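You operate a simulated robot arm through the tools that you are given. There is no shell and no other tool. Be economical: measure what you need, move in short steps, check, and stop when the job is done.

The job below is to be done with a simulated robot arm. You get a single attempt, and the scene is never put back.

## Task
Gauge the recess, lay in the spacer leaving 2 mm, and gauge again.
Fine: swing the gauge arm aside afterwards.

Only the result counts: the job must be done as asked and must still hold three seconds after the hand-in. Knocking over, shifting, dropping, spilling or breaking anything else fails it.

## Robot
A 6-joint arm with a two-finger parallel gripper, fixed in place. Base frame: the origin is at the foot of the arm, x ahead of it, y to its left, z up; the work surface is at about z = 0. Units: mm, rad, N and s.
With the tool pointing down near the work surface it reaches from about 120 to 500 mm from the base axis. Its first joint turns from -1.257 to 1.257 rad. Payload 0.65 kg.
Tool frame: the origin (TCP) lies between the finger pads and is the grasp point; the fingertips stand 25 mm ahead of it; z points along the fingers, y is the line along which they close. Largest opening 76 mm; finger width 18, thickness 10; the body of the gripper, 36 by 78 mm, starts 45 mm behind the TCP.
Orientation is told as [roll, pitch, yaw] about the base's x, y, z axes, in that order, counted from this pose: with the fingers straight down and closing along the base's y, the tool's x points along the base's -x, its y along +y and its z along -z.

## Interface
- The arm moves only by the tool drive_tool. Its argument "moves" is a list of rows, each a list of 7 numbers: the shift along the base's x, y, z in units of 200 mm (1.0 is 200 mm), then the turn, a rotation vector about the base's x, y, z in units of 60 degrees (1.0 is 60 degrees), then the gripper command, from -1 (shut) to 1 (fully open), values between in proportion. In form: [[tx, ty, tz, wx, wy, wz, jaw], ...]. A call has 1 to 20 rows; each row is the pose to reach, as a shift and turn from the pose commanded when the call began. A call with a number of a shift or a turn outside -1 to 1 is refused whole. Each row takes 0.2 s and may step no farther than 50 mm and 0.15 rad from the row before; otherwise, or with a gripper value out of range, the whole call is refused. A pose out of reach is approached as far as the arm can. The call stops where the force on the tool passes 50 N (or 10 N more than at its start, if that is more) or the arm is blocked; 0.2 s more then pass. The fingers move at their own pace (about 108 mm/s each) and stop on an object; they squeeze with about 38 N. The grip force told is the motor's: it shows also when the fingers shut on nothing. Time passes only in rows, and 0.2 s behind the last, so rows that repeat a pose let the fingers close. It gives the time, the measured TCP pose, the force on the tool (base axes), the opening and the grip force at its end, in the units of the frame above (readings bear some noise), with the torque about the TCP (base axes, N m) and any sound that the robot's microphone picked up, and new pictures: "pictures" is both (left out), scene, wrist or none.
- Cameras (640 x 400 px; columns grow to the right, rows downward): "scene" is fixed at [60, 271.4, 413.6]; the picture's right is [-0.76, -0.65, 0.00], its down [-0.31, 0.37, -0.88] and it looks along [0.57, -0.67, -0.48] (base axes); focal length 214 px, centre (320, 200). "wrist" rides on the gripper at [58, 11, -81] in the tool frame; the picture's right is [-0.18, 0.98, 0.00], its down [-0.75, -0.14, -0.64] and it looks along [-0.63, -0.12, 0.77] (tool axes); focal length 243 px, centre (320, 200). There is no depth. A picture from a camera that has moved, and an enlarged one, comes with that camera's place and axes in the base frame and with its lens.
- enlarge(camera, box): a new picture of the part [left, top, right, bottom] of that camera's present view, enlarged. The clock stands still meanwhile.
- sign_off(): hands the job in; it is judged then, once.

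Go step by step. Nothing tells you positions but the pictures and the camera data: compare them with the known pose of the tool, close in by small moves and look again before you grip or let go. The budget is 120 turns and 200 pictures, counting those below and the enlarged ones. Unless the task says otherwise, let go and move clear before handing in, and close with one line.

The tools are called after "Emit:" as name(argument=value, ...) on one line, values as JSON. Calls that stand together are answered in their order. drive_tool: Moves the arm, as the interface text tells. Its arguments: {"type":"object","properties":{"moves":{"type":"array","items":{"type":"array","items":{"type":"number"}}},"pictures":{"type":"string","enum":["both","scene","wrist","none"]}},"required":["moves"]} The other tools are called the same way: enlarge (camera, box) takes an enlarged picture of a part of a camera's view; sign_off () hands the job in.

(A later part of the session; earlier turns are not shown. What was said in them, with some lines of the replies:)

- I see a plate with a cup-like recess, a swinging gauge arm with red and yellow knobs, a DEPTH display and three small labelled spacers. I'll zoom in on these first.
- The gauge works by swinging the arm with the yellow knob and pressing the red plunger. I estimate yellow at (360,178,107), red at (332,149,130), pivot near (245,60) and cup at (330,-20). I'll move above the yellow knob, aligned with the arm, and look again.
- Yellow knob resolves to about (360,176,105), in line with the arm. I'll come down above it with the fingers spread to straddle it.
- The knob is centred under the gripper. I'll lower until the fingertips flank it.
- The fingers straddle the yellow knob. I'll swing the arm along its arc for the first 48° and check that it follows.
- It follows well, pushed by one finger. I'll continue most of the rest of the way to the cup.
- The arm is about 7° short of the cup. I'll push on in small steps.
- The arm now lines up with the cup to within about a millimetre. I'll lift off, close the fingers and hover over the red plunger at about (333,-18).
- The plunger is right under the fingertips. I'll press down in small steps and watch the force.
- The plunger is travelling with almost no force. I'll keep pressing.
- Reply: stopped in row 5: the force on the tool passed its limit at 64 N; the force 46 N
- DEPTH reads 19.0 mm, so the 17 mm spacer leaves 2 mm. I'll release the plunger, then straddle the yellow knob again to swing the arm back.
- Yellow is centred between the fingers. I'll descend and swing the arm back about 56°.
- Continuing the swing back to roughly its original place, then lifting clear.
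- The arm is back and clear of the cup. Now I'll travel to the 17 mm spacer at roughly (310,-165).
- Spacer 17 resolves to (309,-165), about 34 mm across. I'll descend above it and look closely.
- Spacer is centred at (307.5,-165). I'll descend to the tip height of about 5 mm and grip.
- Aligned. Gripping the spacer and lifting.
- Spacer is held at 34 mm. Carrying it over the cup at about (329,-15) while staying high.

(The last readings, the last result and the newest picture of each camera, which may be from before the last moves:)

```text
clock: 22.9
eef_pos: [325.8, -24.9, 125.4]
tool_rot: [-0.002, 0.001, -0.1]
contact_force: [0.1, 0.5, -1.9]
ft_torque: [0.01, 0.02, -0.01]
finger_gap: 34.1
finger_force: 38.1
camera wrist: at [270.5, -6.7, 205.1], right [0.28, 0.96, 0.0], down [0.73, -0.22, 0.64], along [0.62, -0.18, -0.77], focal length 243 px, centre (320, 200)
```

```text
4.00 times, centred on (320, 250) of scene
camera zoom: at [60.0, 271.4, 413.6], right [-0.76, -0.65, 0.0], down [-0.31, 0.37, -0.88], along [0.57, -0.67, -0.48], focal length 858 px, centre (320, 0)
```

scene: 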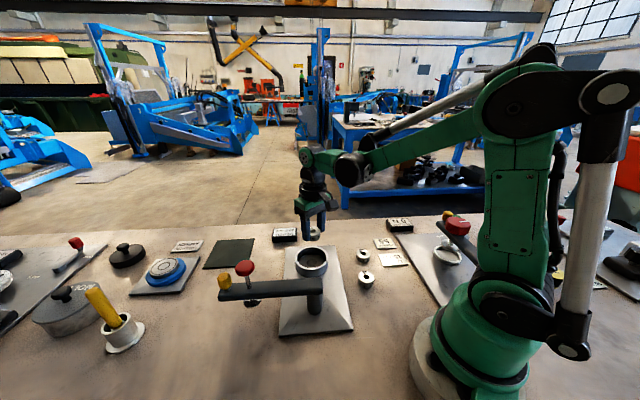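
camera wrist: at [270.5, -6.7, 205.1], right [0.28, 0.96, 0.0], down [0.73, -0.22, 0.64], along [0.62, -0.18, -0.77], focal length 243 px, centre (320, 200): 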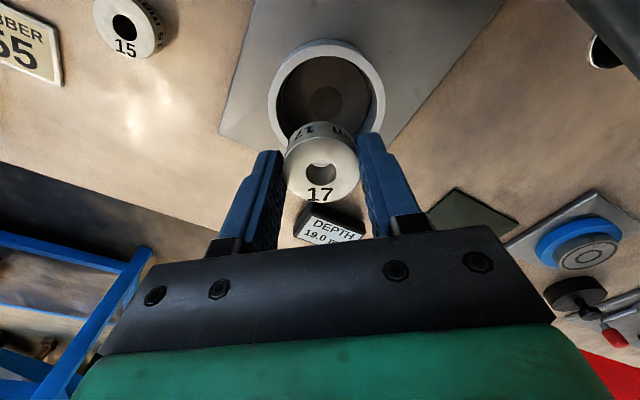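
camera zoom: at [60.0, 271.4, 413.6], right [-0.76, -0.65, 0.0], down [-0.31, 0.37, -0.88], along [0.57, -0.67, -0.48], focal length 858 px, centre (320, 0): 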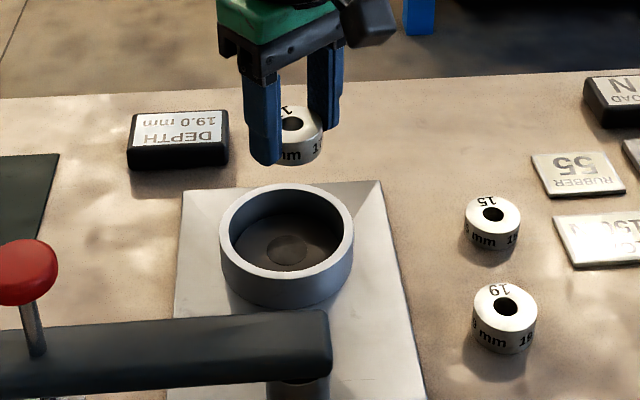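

The cup centre resolves to about (330.5,-16.5). I'll centre over it and come down to just above the rim to check.

Emit:
drive_tool(moves=[[0.024, 0.042, 0, 0, 0, 0, -1], [0.024, 0.042, -0.14, 0, 0, 0, -1], [0.024, 0.042, -0.14, 0, 0, 0, -1]])

Emit:
enlarge(camera="scene", box=[240, 200, 400, 300])

```text
clock: 23.7
eef_pos: [333.8, -14.3, 98.5]
tool_rot: [-0.003, 0.0, -0.101]
contact_force: [0.4, 0.1, -1.2]
ft_torque: [0.0, 0.01, 0.0]
finger_gap: 34.3
finger_force: 37.9
camera wrist: at [277.7, 2.3, 178.4], right [0.28, 0.96, 0.0], down [0.73, -0.22, 0.64], along [0.62, -0.18, -0.77], focal length 243 px, centre (320, 200)
```

scene: 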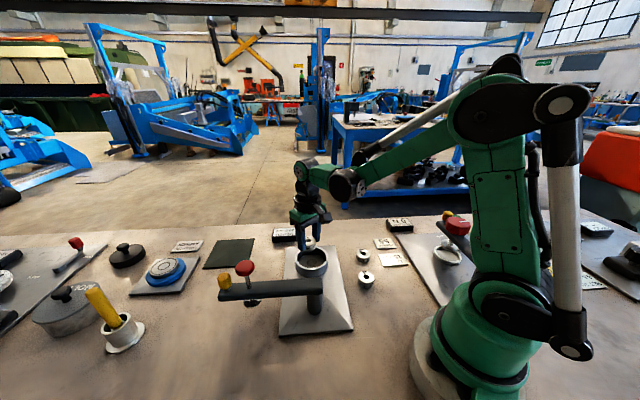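
wrist: 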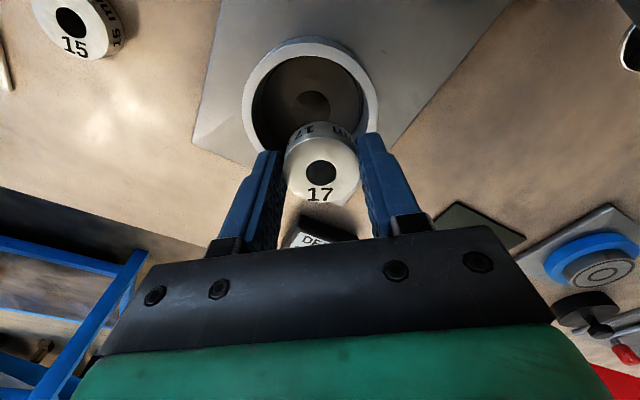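

```text
4.00 times, centred on (320, 250) of scene
camera zoom: at [60.0, 271.4, 413.6], right [-0.76, -0.65, 0.0], down [-0.31, 0.37, -0.88], along [0.57, -0.67, -0.48], focal length 858 px, centre (320, 0)
```

zoom: 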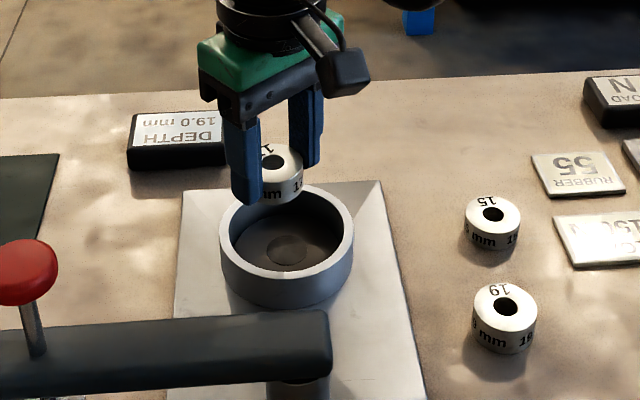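

The spacer sits about 6 mm too far in x compared with the cup, so I'll correct that and descend to rim level.

Emit:
drive_tool(moves=[[-0.033, -0.008, 0, 0, 0, 0, -1], [-0.033, -0.008, -0.08, 0, 0, 0, -1], [-0.033, -0.008, -0.14, 0, 0, 0, -1], [-0.033, -0.008, -0.14, 0, 0, 0, -1]])

Emit:
enlarge(camera="scene", box=[240, 200, 400, 300])

Emit:
enlarge(camera="wrist", box=[220, 60, 420, 185])

```text
clock: 24.7
eef_pos: [327.5, -19.6, 70.5]
tool_rot: [-0.002, 0.001, -0.103]
contact_force: [-0.4, -0.3, -0.9]
ft_torque: [0.0, 0.0, -0.04]
finger_gap: 34.1
finger_force: 37.5
camera wrist: at [271.1, -1.8, 149.9], right [0.28, 0.96, 0.0], down [0.73, -0.22, 0.64], along [0.62, -0.18, -0.77], focal length 243 px, centre (320, 200)
```

scene: 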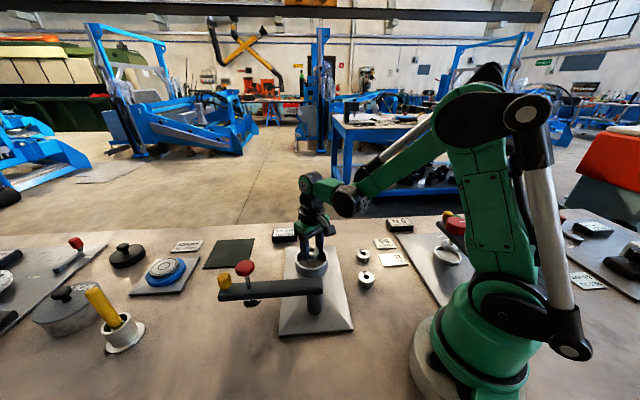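
wrist: 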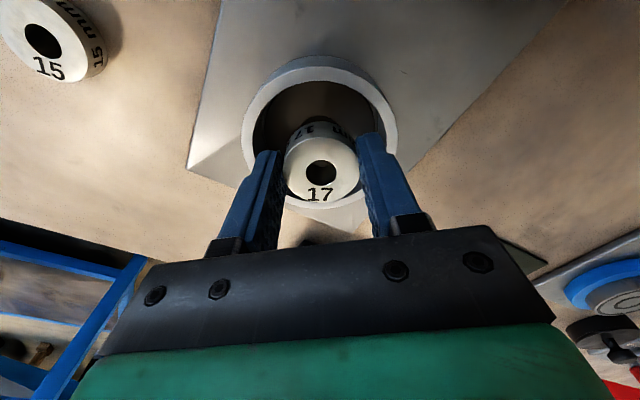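

```text
4.00 times, centred on (320, 250) of scene
camera zoom: at [60.0, 271.4, 413.6], right [-0.76, -0.65, 0.0], down [-0.31, 0.37, -0.88], along [0.57, -0.67, -0.48], focal length 858 px, centre (320, 0)
```

zoom: 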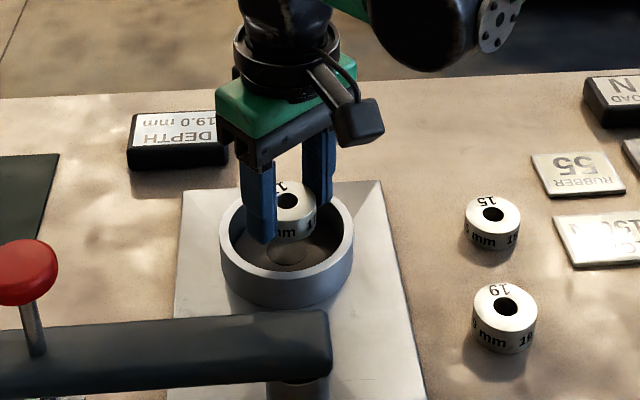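

```text
3.20 times, centred on (320, 122) of wrist
camera zoom: at [271.1, -1.8, 149.9], right [0.28, 0.96, 0.0], down [0.73, -0.22, 0.64], along [0.62, -0.18, -0.77], focal length 776 px, centre (320, 448)
```

zoom: 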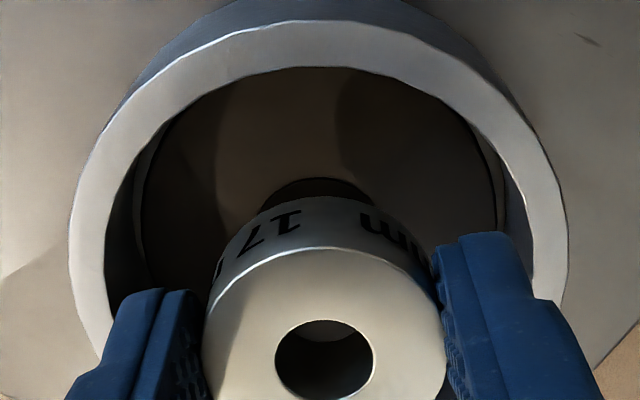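

The spacer is well inside the rim outline. I'll lower it gently in small steps until it touches the floor.

Emit:
drive_tool(moves=[[0, 0.006, -0.04, 0, 0, 0, -1], [0, 0.006, -0.075, 0, 0, 0, -1], [0, 0.006, -0.083, 0, 0, 0, -1], [0, 0.006, -0.091, 0, 0, 0, -1], [0, 0.006, -0.099, 0, 0, 0, -1], [0, 0.006, -0.107, 0, 0, 0, -1]])

Emit:
enlarge(camera="scene", box=[240, 200, 400, 300])

Emit:
enlarge(camera="wrist", box=[200, 60, 440, 210])

```text
clock: 26.1
eef_pos: [326.3, -16.0, 49.4]
tool_rot: [-0.002, -0.001, -0.102]
contact_force: [0.4, 0.4, -0.9]
ft_torque: [0.02, 0.01, -0.01]
finger_gap: 34.1
finger_force: 38.3
camera wrist: at [271.3, 1.4, 129.1], right [0.28, 0.96, 0.0], down [0.73, -0.22, 0.64], along [0.62, -0.18, -0.77], focal length 243 px, centre (320, 200)
```

scene: 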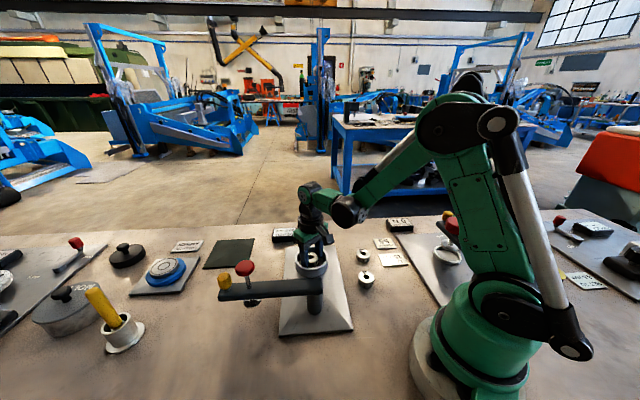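
wrist: 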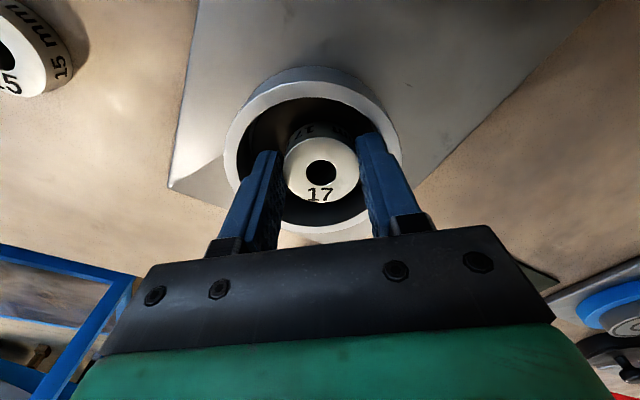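

```text
4.00 times, centred on (320, 250) of scene
camera zoom: at [60.0, 271.4, 413.6], right [-0.76, -0.65, 0.0], down [-0.31, 0.37, -0.88], along [0.57, -0.67, -0.48], focal length 858 px, centre (320, 0)
```

zoom: 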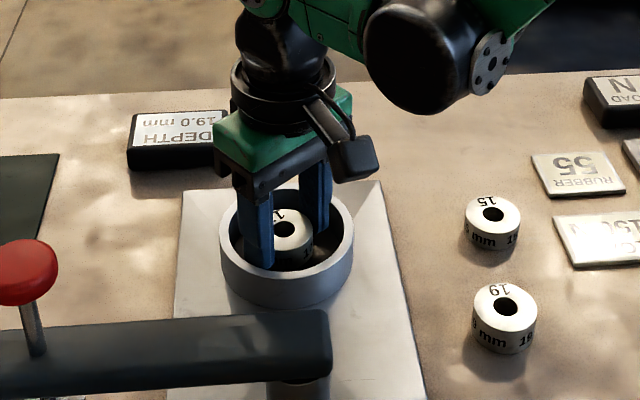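

```text
2.67 times, centred on (320, 135) of wrist
camera zoom: at [271.3, 1.4, 129.1], right [0.28, 0.96, 0.0], down [0.73, -0.22, 0.64], along [0.62, -0.18, -0.77], focal length 647 px, centre (320, 373)
```

zoom: 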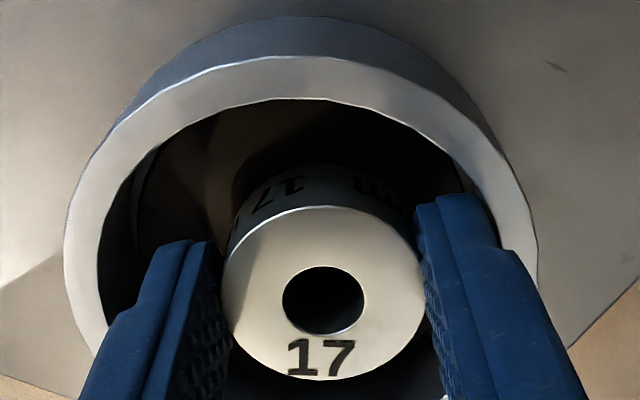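

No contact yet and the spacer is about 3 mm toward +y of the cup centre. I'll correct that and keep lowering.

Emit:
drive_tool(moves=[[0, -0.015, 0, 0, 0, 0, -1], [0, -0.015, -0.008, 0, 0, 0, -1], [0, -0.015, -0.016, 0, 0, 0, -1], [0, -0.015, -0.024, 0, 0, 0, -1], [0, -0.015, -0.032, 0, 0, 0, -1], [0, -0.015, -0.04, 0, 0, 0, -1]])

Emit:
enlarge(camera="scene", box=[240, 200, 400, 300])

Emit:
enlarge(camera="wrist", box=[200, 60, 440, 210])

```text
clock: 27.5
eef_pos: [326.8, -20.0, 42.6]
tool_rot: [-0.005, 0.0, -0.104]
contact_force: [-6.4, -9.3, 32.3]
ft_torque: [-0.22, 0.02, -0.01]
finger_gap: 34.4
finger_force: 37.8
camera wrist: at [271.6, -2.5, 122.1], right [0.28, 0.96, 0.0], down [0.73, -0.21, 0.64], along [0.62, -0.18, -0.77], focal length 243 px, centre (320, 200)
```

scene: 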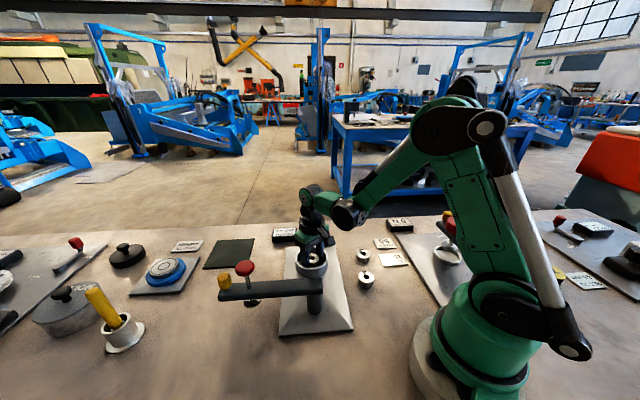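
wrist: 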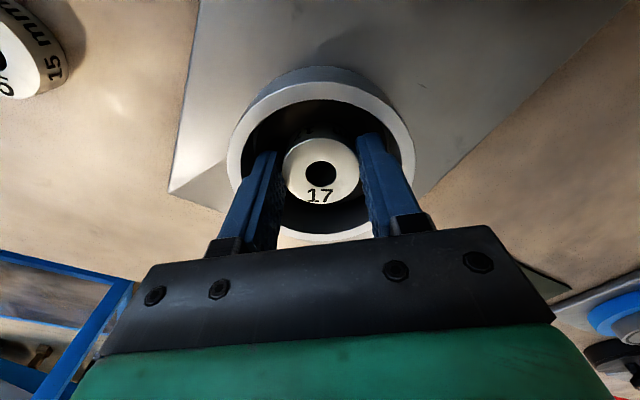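

```text
4.00 times, centred on (320, 250) of scene
camera zoom: at [59.9, 271.3, 413.6], right [-0.76, -0.65, 0.0], down [-0.31, 0.37, -0.88], along [0.57, -0.67, -0.48], focal length 858 px, centre (320, 0)
```

zoom: 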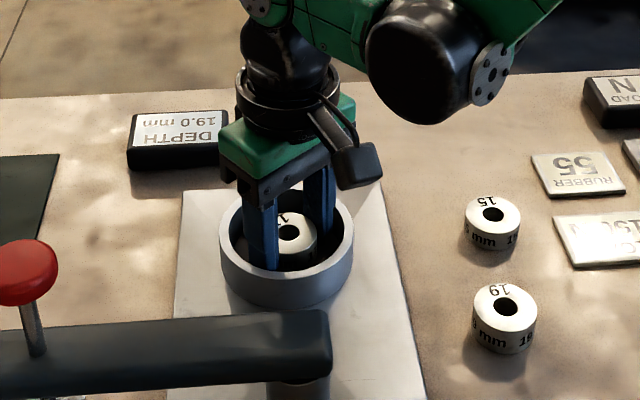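

```text
2.67 times, centred on (320, 135) of wrist
camera zoom: at [271.6, -2.5, 122.1], right [0.28, 0.96, 0.0], down [0.73, -0.21, 0.64], along [0.62, -0.18, -0.77], focal length 647 px, centre (320, 373)
```

zoom: 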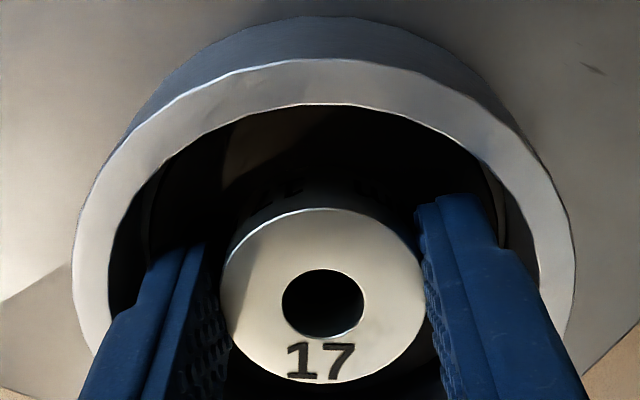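

The spacer is seated on the floor and centred. I'll ease the load, open slightly and rise straight out.

Emit:
drive_tool(moves=[[0, 0, 0.005, 0, 0, 0, -1], [0, 0, 0.005, 0, 0, 0, 0.08], [0, 0, 0.005, 0, 0, 0, 0.08], [0, 0, 0.05, 0, 0, 0, 0.08], [0, 0, 0.2, 0, 0, 0, 0.08], [0, 0, 0.4, 0, 0, 0, 0.08], [0, 0, 0.6, 0, 0, 0, 0.08], [0, 0, 0.75, 0, 0, 0, 0.08]])

Emit:
enlarge(camera="scene", box=[240, 200, 400, 300])

Emit:
enlarge(camera="wrist", box=[240, 50, 400, 150])

```text
clock: 29.3
eef_pos: [326.7, -18.3, 192.8]
tool_rot: [-0.001, 0.001, -0.102]
contact_force: [-0.7, 0.1, 0.0]
ft_torque: [-0.01, -0.01, -0.04]
finger_gap: 40.7
finger_force: 0.1
camera wrist: at [270.6, -1.1, 272.4], right [0.28, 0.96, 0.0], down [0.73, -0.22, 0.64], along [0.62, -0.18, -0.77], focal length 243 px, centre (320, 200)
```

scene: 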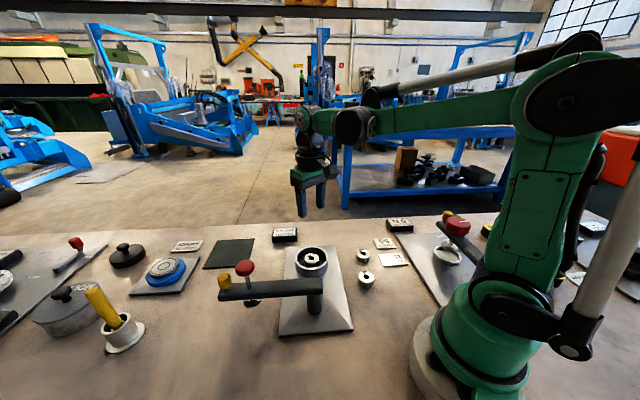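
wrist: 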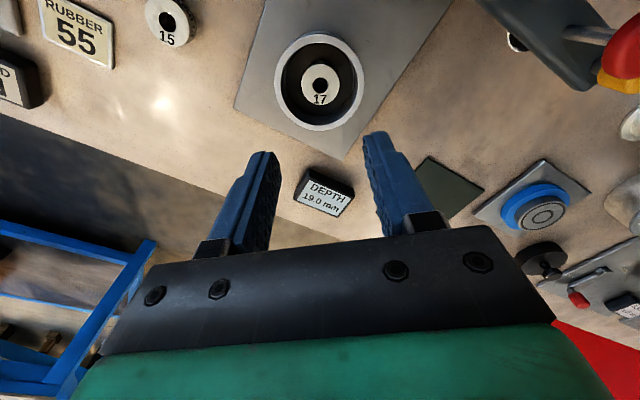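

```text
4.00 times, centred on (320, 250) of scene
camera zoom: at [60.0, 271.4, 413.6], right [-0.76, -0.65, 0.0], down [-0.31, 0.37, -0.88], along [0.57, -0.67, -0.48], focal length 858 px, centre (320, 0)
```

zoom: 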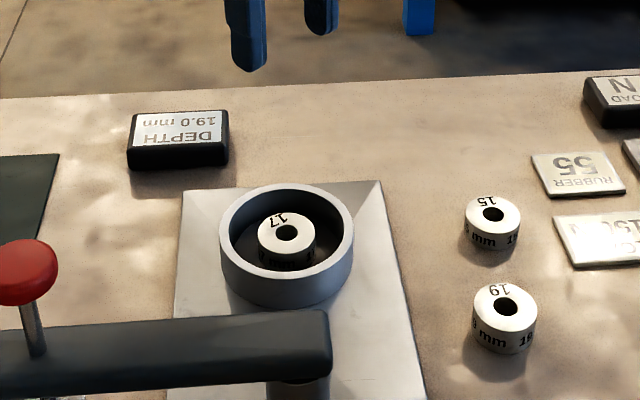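

```text
4.00 times, centred on (320, 100) of wrist
camera zoom: at [270.6, -1.1, 272.4], right [0.28, 0.96, 0.0], down [0.73, -0.22, 0.64], along [0.62, -0.18, -0.77], focal length 970 px, centre (320, 600)
```

zoom: 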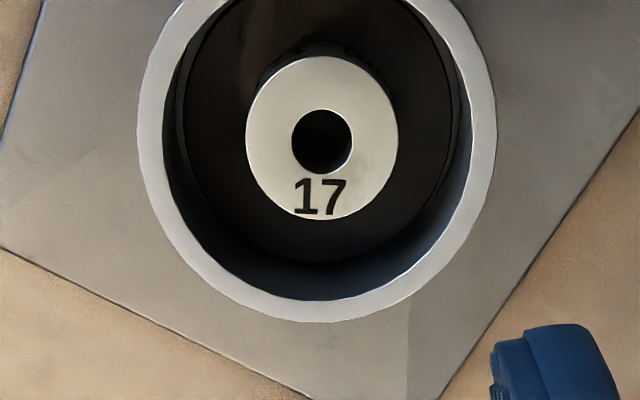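

The spacer lies flat and centred in the cup. Now back to the yellow knob for the second gauging.

Emit:
drive_tool(moves=[[0.024, 0.138, 0, 0, 0, 0.12, 0.1], [0.048, 0.277, 0, 0, 0, 0.24, 0.1], [0.072, 0.415, 0, 0, 0, 0.36, 0.1], [0.096, 0.554, 0, 0, 0, 0.48, 0.1], [0.12, 0.692, 0, 0, 0, 0.6, 0.1], [0.144, 0.83, 0, 0, 0, 0.72, 0.1], [0.168, 0.969, 0, 0, 0, 0.845, 0.1], [0.168, 0.969, -0.12, 0, 0, 0.845, 0.1], [0.168, 0.969, -0.12, 0, 0, 0.845, 0.1]], pictures="wrist")

```text
clock: 31.3
eef_pos: [360.7, 173.1, 166.6]
tool_rot: [-0.001, 0.0, 0.785]
contact_force: [1.1, -0.7, 0.5]
ft_torque: [0.03, 0.0, 0.0]
finger_gap: 41.9
finger_force: 0.0
camera wrist: at [313.6, 140.5, 244.9], right [-0.56, 0.83, 0.0], down [0.63, 0.43, 0.64], along [0.53, 0.36, -0.77], focal length 243 px, centre (320, 200)
```

wrist: 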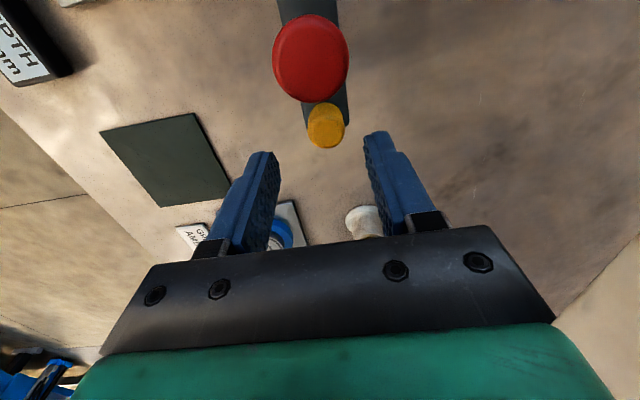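

Well aligned. Descending and swinging the first 48°.

Emit:
drive_tool(moves=[[-0.005, 0.012, -0.1, 0, 0, 0, 0.1], [-0.005, 0.012, -0.2, 0, 0, 0, 0.1], [-0.005, 0.012, -0.2, 0, 0, 0, 0.1], [0.067, -0.0715, -0.2, 0, 0, -0.1333, 0.1], [0.1265, -0.164, -0.2, 0, 0, -0.2667, 0.1], [0.1725, -0.2645, -0.2, 0, 0, -0.4, 0.1], [0.204, -0.37, -0.2, 0, 0, -0.5333, 0.1], [0.221, -0.479, -0.2, 0, 0, -0.6667, 0.1], [0.222, -0.589, -0.2, 0, 0, -0.8, 0.1]], pictures="wrist")

```text
clock: 33.3
eef_pos: [404.8, 56.5, 129.1]
tool_rot: [-0.003, -0.001, -0.056]
contact_force: [0.6, 0.9, 0.2]
ft_torque: [0.01, 0.01, -0.02]
finger_gap: 42.1
finger_force: 0.1
camera wrist: at [348.6, 71.2, 208.1], right [0.24, 0.97, 0.0], down [0.74, -0.18, 0.64], along [0.62, -0.15, -0.77], focal length 243 px, centre (320, 200)
```

wrist: 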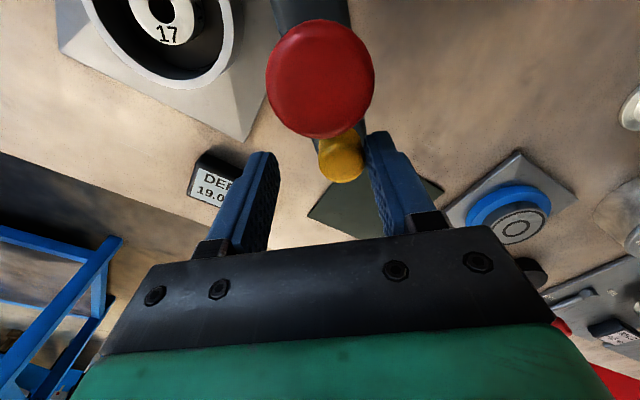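

Continuing to the same position over the cup as before.

Emit:
drive_tool(moves=[[-0.014, -0.1095, 0, 0, 0, -0.1333, 0.1], [-0.043, -0.2155, 0, 0, 0, -0.2667, 0.1], [-0.0865, -0.317, 0, 0, 0, -0.4, 0.1], [-0.144, -0.411, 0, 0, 0, -0.5333, 0.1], [-0.195, -0.476, 0, 0, 0, -0.6333, 0.1], [-0.22, -0.503, 0, 0, 0, -0.68, 0.1], [-0.243, -0.525, 0, 0, 0, -0.72, 0.1], [-0.263, -0.544, 0, 0, 0, -0.75, 0.1]])

Emit:
enlarge(camera="scene", box=[220, 200, 400, 312])

```text
clock: 35.1
eef_pos: [352.7, -54.5, 126.5]
tool_rot: [-0.003, 0.001, -0.84]
contact_force: [0.3, 0.4, -0.4]
ft_torque: [0.03, 0.0, 0.0]
finger_gap: 42.0
finger_force: 0.3
camera wrist: at [322.7, -2.4, 206.9], right [0.85, 0.52, 0.0], down [0.4, -0.65, 0.64], along [0.33, -0.55, -0.77], focal length 243 px, centre (320, 200)
```

scene: 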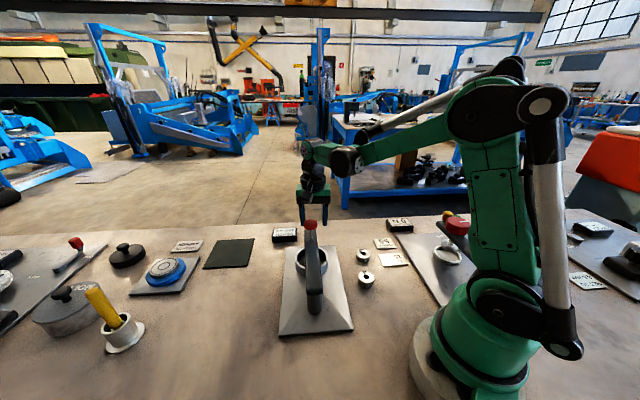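
wrist: 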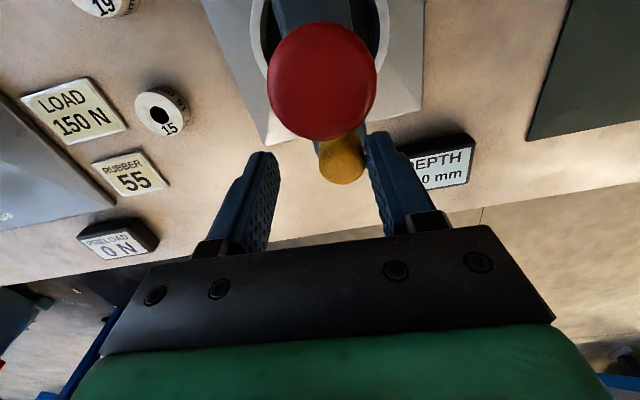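

```text
3.56 times, centred on (310, 256) of scene
camera zoom: at [60.0, 271.4, 413.6], right [-0.76, -0.65, 0.0], down [-0.31, 0.37, -0.88], along [0.57, -0.67, -0.48], focal length 763 px, centre (356, 1)
```

zoom: 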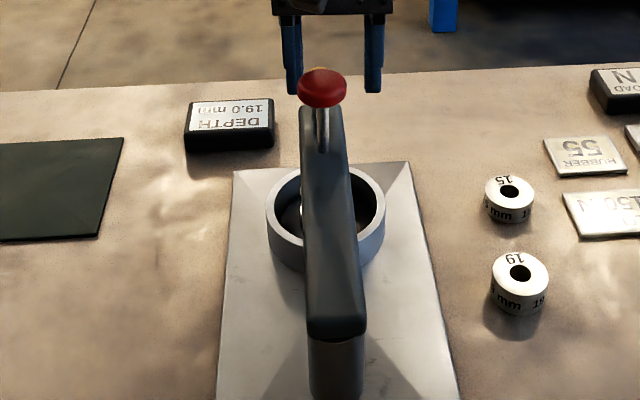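

Same alignment as before. Lifting, closing the fingers, and pressing the plunger again in fine steps.

Emit:
drive_tool(moves=[[0, 0, 0.2, 0, 0, 0, 0.1], [0, 0, 0.35, 0, 0, 0, -1], [-0.05, 0.092, 0.35, 0, 0, 0, -1], [-0.0985, 0.183, 0.35, 0, 0, 0, -1], [-0.0985, 0.183, 0.35, 0, 0, 0, -1], [-0.0985, 0.183, 0.24, 0, 0, 0, -1], [-0.0985, 0.183, 0.18, 0, 0, 0, -1], [-0.0985, 0.183, 0.16, 0, 0, 0, -1], [-0.0985, 0.183, 0.145, 0, 0, 0, -1], [-0.0985, 0.183, 0.13, 0, 0, 0, -1], [-0.0985, 0.183, 0.115, 0, 0, 0, -1], [-0.0985, 0.183, 0.1, 0, 0, 0, -1], [-0.0985, 0.183, 0.085, 0, 0, 0, -1], [-0.0985, 0.183, 0.07, 0, 0, 0, -1]])

Emit:
enlarge(camera="wrist", box=[340, 120, 500, 220])

```text
clock: 37.9
eef_pos: [331.7, -15.9, 147.8]
tool_rot: [-0.003, 0.001, -0.837]
contact_force: [-1.7, 0.2, 41.9]
ft_torque: [-0.01, 0.01, 0.13]
finger_gap: 0.0
finger_force: 23.4
stopped in row 13: the force on the tool passed its limit at 58 N (the readings are from after the stop); the commanded pose is now the measured one
camera wrist: at [302.2, 35.1, 226.8], right [0.85, 0.52, 0.0], down [0.4, -0.65, 0.64], along [0.33, -0.55, -0.77], focal length 243 px, centre (320, 200)
```

scene: 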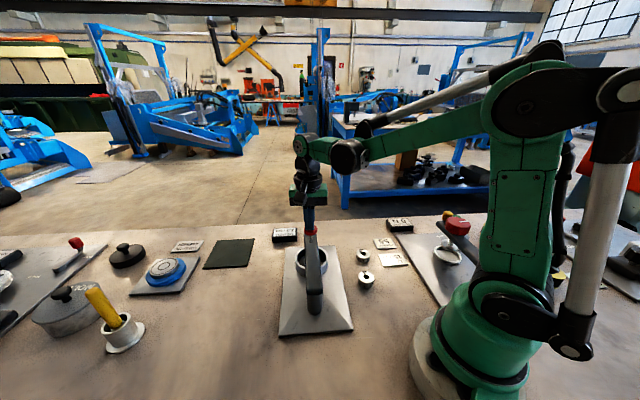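
wrist: 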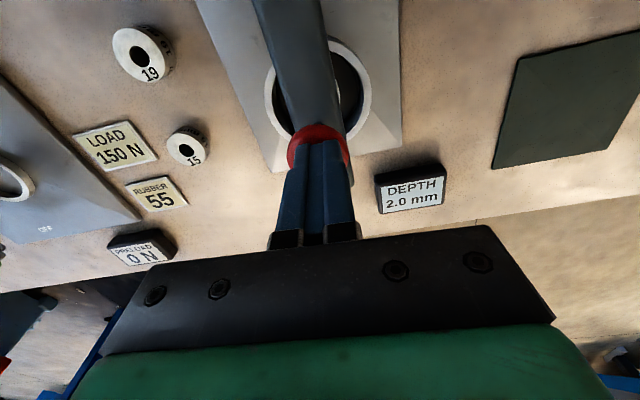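

```text
4.00 times, centred on (420, 170) of wrist
camera zoom: at [302.2, 35.1, 226.8], right [0.85, 0.52, 0.0], down [0.4, -0.65, 0.64], along [0.33, -0.55, -0.77], focal length 970 px, centre (-80, 320)
```

zoom: 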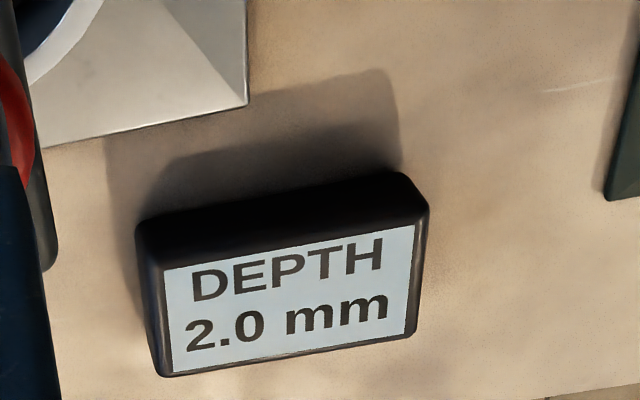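

DEPTH reads 2.0 mm. Now I'll release the plunger and straddle the yellow knob to swing the arm aside.

Emit:
drive_tool(moves=[[0, 0, 0.1, 0, 0, 0, -1], [0, 0, 0.26, 0, 0, 0, -1], [0.07, -0.075, 0.26, 0, 0, 0, 0.1], [0.144, -0.155, 0.26, 0, 0, 0.05, 0.1], [0.144, -0.155, 0.1, 0, 0, 0.05, 0.1], [0.144, -0.155, 0.1, 0, 0, 0.05, 0.1]], pictures="wrist")

```text
clock: 39.3
eef_pos: [361.7, -47.5, 167.8]
tool_rot: [-0.004, 0.004, -0.786]
contact_force: [-0.8, 0.8, -0.3]
ft_torque: [0.01, -0.02, 0.01]
finger_gap: 41.8
finger_force: 0.1
camera wrist: at [329.3, 2.8, 247.1], right [0.82, 0.57, 0.0], down [0.43, -0.63, 0.64], along [0.36, -0.53, -0.77], focal length 243 px, centre (320, 200)
```

wrist: 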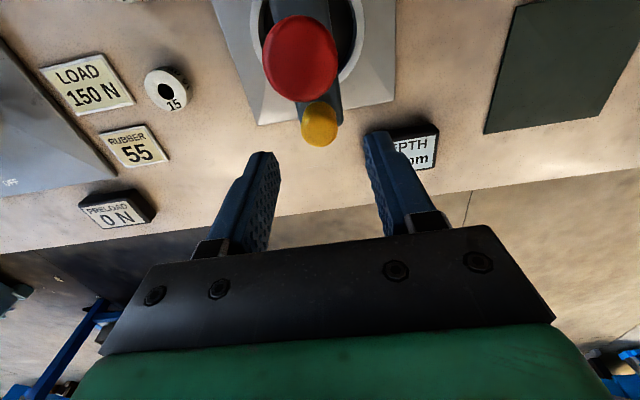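

Aligned. Descending and swinging the arm back out.

Emit:
drive_tool(moves=[[-0.005, 0.0, -0.1, 0, 0, 0, 0.1], [-0.005, 0.0, -0.2, 0, 0, 0, 0.1], [-0.005, 0.0, -0.2, 0, 0, 0, 0.1], [0.0685, 0.084, -0.2, 0, 0, 0.1333, 0.1], [0.129, 0.1775, -0.2, 0, 0, 0.2667, 0.1], [0.1765, 0.279, -0.2, 0, 0, 0.4, 0.1], [0.209, 0.3855, -0.2, 0, 0, 0.5333, 0.1], [0.2265, 0.496, -0.2, 0, 0, 0.6667, 0.1], [0.2285, 0.6075, -0.2, 0, 0, 0.8, 0.1], [0.215, 0.718, -0.2, 0, 0, 0.9333, 0.1]], pictures="wrist")

Emit:
drive_tool(moves=[[-0.029, 0.108, 0, 0, 0, 0.1333, 0.1], [-0.0725, 0.2105, 0, 0, 0, 0.2667, 0.1], [-0.13, 0.3065, 0, 0, 0, 0.4, 0.1], [-0.2, 0.393, 0, 0, 0, 0.5333, 0.1], [-0.25, 0.442, 0, 0, 0, 0.6167, 0.1], [-0.225, 0.418, 0, 0, 0, 0.57, 0.1], [-0.225, 0.418, 0.15, 0, 0, 0.57, 0.1], [-0.225, 0.418, 0.38, 0, 0, 0.57, 0.1], [-0.225, 0.418, 0.6, 0, 0, 0.57, 0.1]])

Emit:
enlarge(camera="scene", box=[200, 210, 420, 347])

```text
clock: 41.5
eef_pos: [402.3, 96.9, 127.0]
tool_rot: [-0.003, 0.002, 0.194]
contact_force: [-0.5, -0.3, -0.5]
ft_torque: [-0.02, -0.02, -0.04]
finger_gap: 42.2
finger_force: 0.5
camera wrist: at [345.2, 96.5, 206.1], right [-0.01, 1.0, 0.0], down [0.77, 0.01, 0.64], along [0.64, 0.0, -0.77], focal length 243 px, centre (320, 200)
```

wrist: 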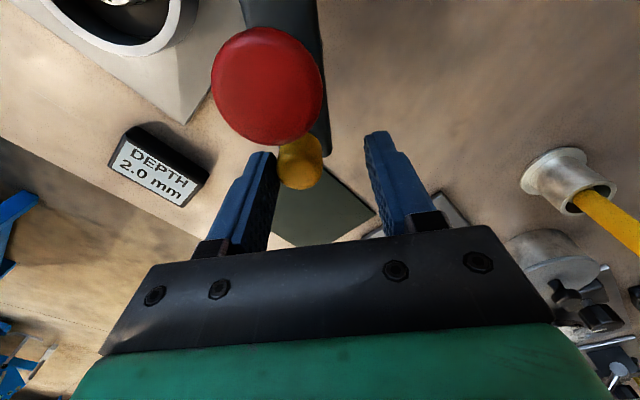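

```text
clock: 43.5
eef_pos: [358.9, 176.3, 248.6]
tool_rot: [-0.004, 0.003, 0.789]
contact_force: [-0.4, -0.1, 0.2]
ft_torque: [0.04, 0.02, 0.01]
finger_gap: 41.9
finger_force: 0.0
camera wrist: at [310.3, 143.9, 328.9], right [-0.57, 0.82, 0.0], down [0.63, 0.44, 0.64], along [0.53, 0.36, -0.77], focal length 243 px, centre (320, 200)
```

scene: 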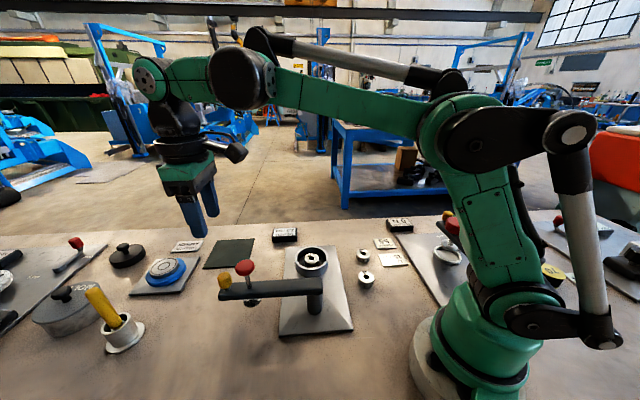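
wrist: 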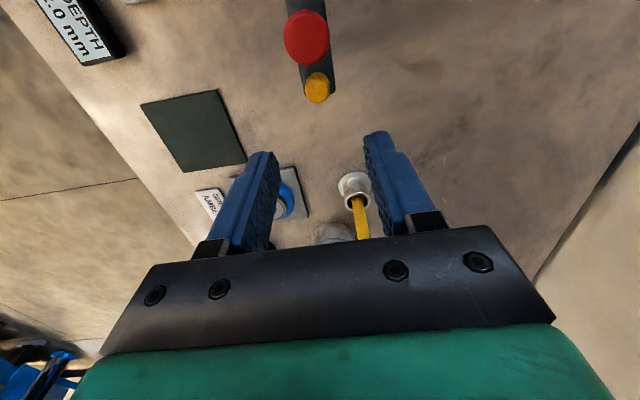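

```text
2.91 times, centred on (310, 278) of scene
camera zoom: at [59.9, 271.3, 413.6], right [-0.76, -0.65, 0.0], down [-0.31, 0.37, -0.88], along [0.57, -0.67, -0.48], focal length 624 px, centre (349, -28)
```

zoom: 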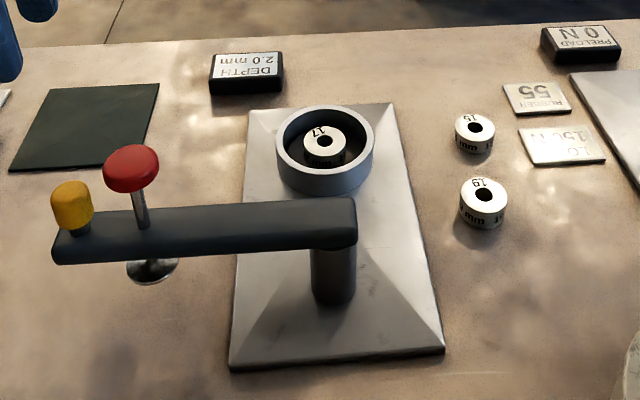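

The spacer sits in the recess, the display shows 2.0 mm, the gauge arm is swung aside and the gripper is clear, so I'm handing in.

Emit:
sign_off()

```text
The job is handed in.
```

The recess gauged 19.0 mm; I laid in the 17 mm spacer, the second gauging read 2.0 mm, and the gauge arm is swung aside.
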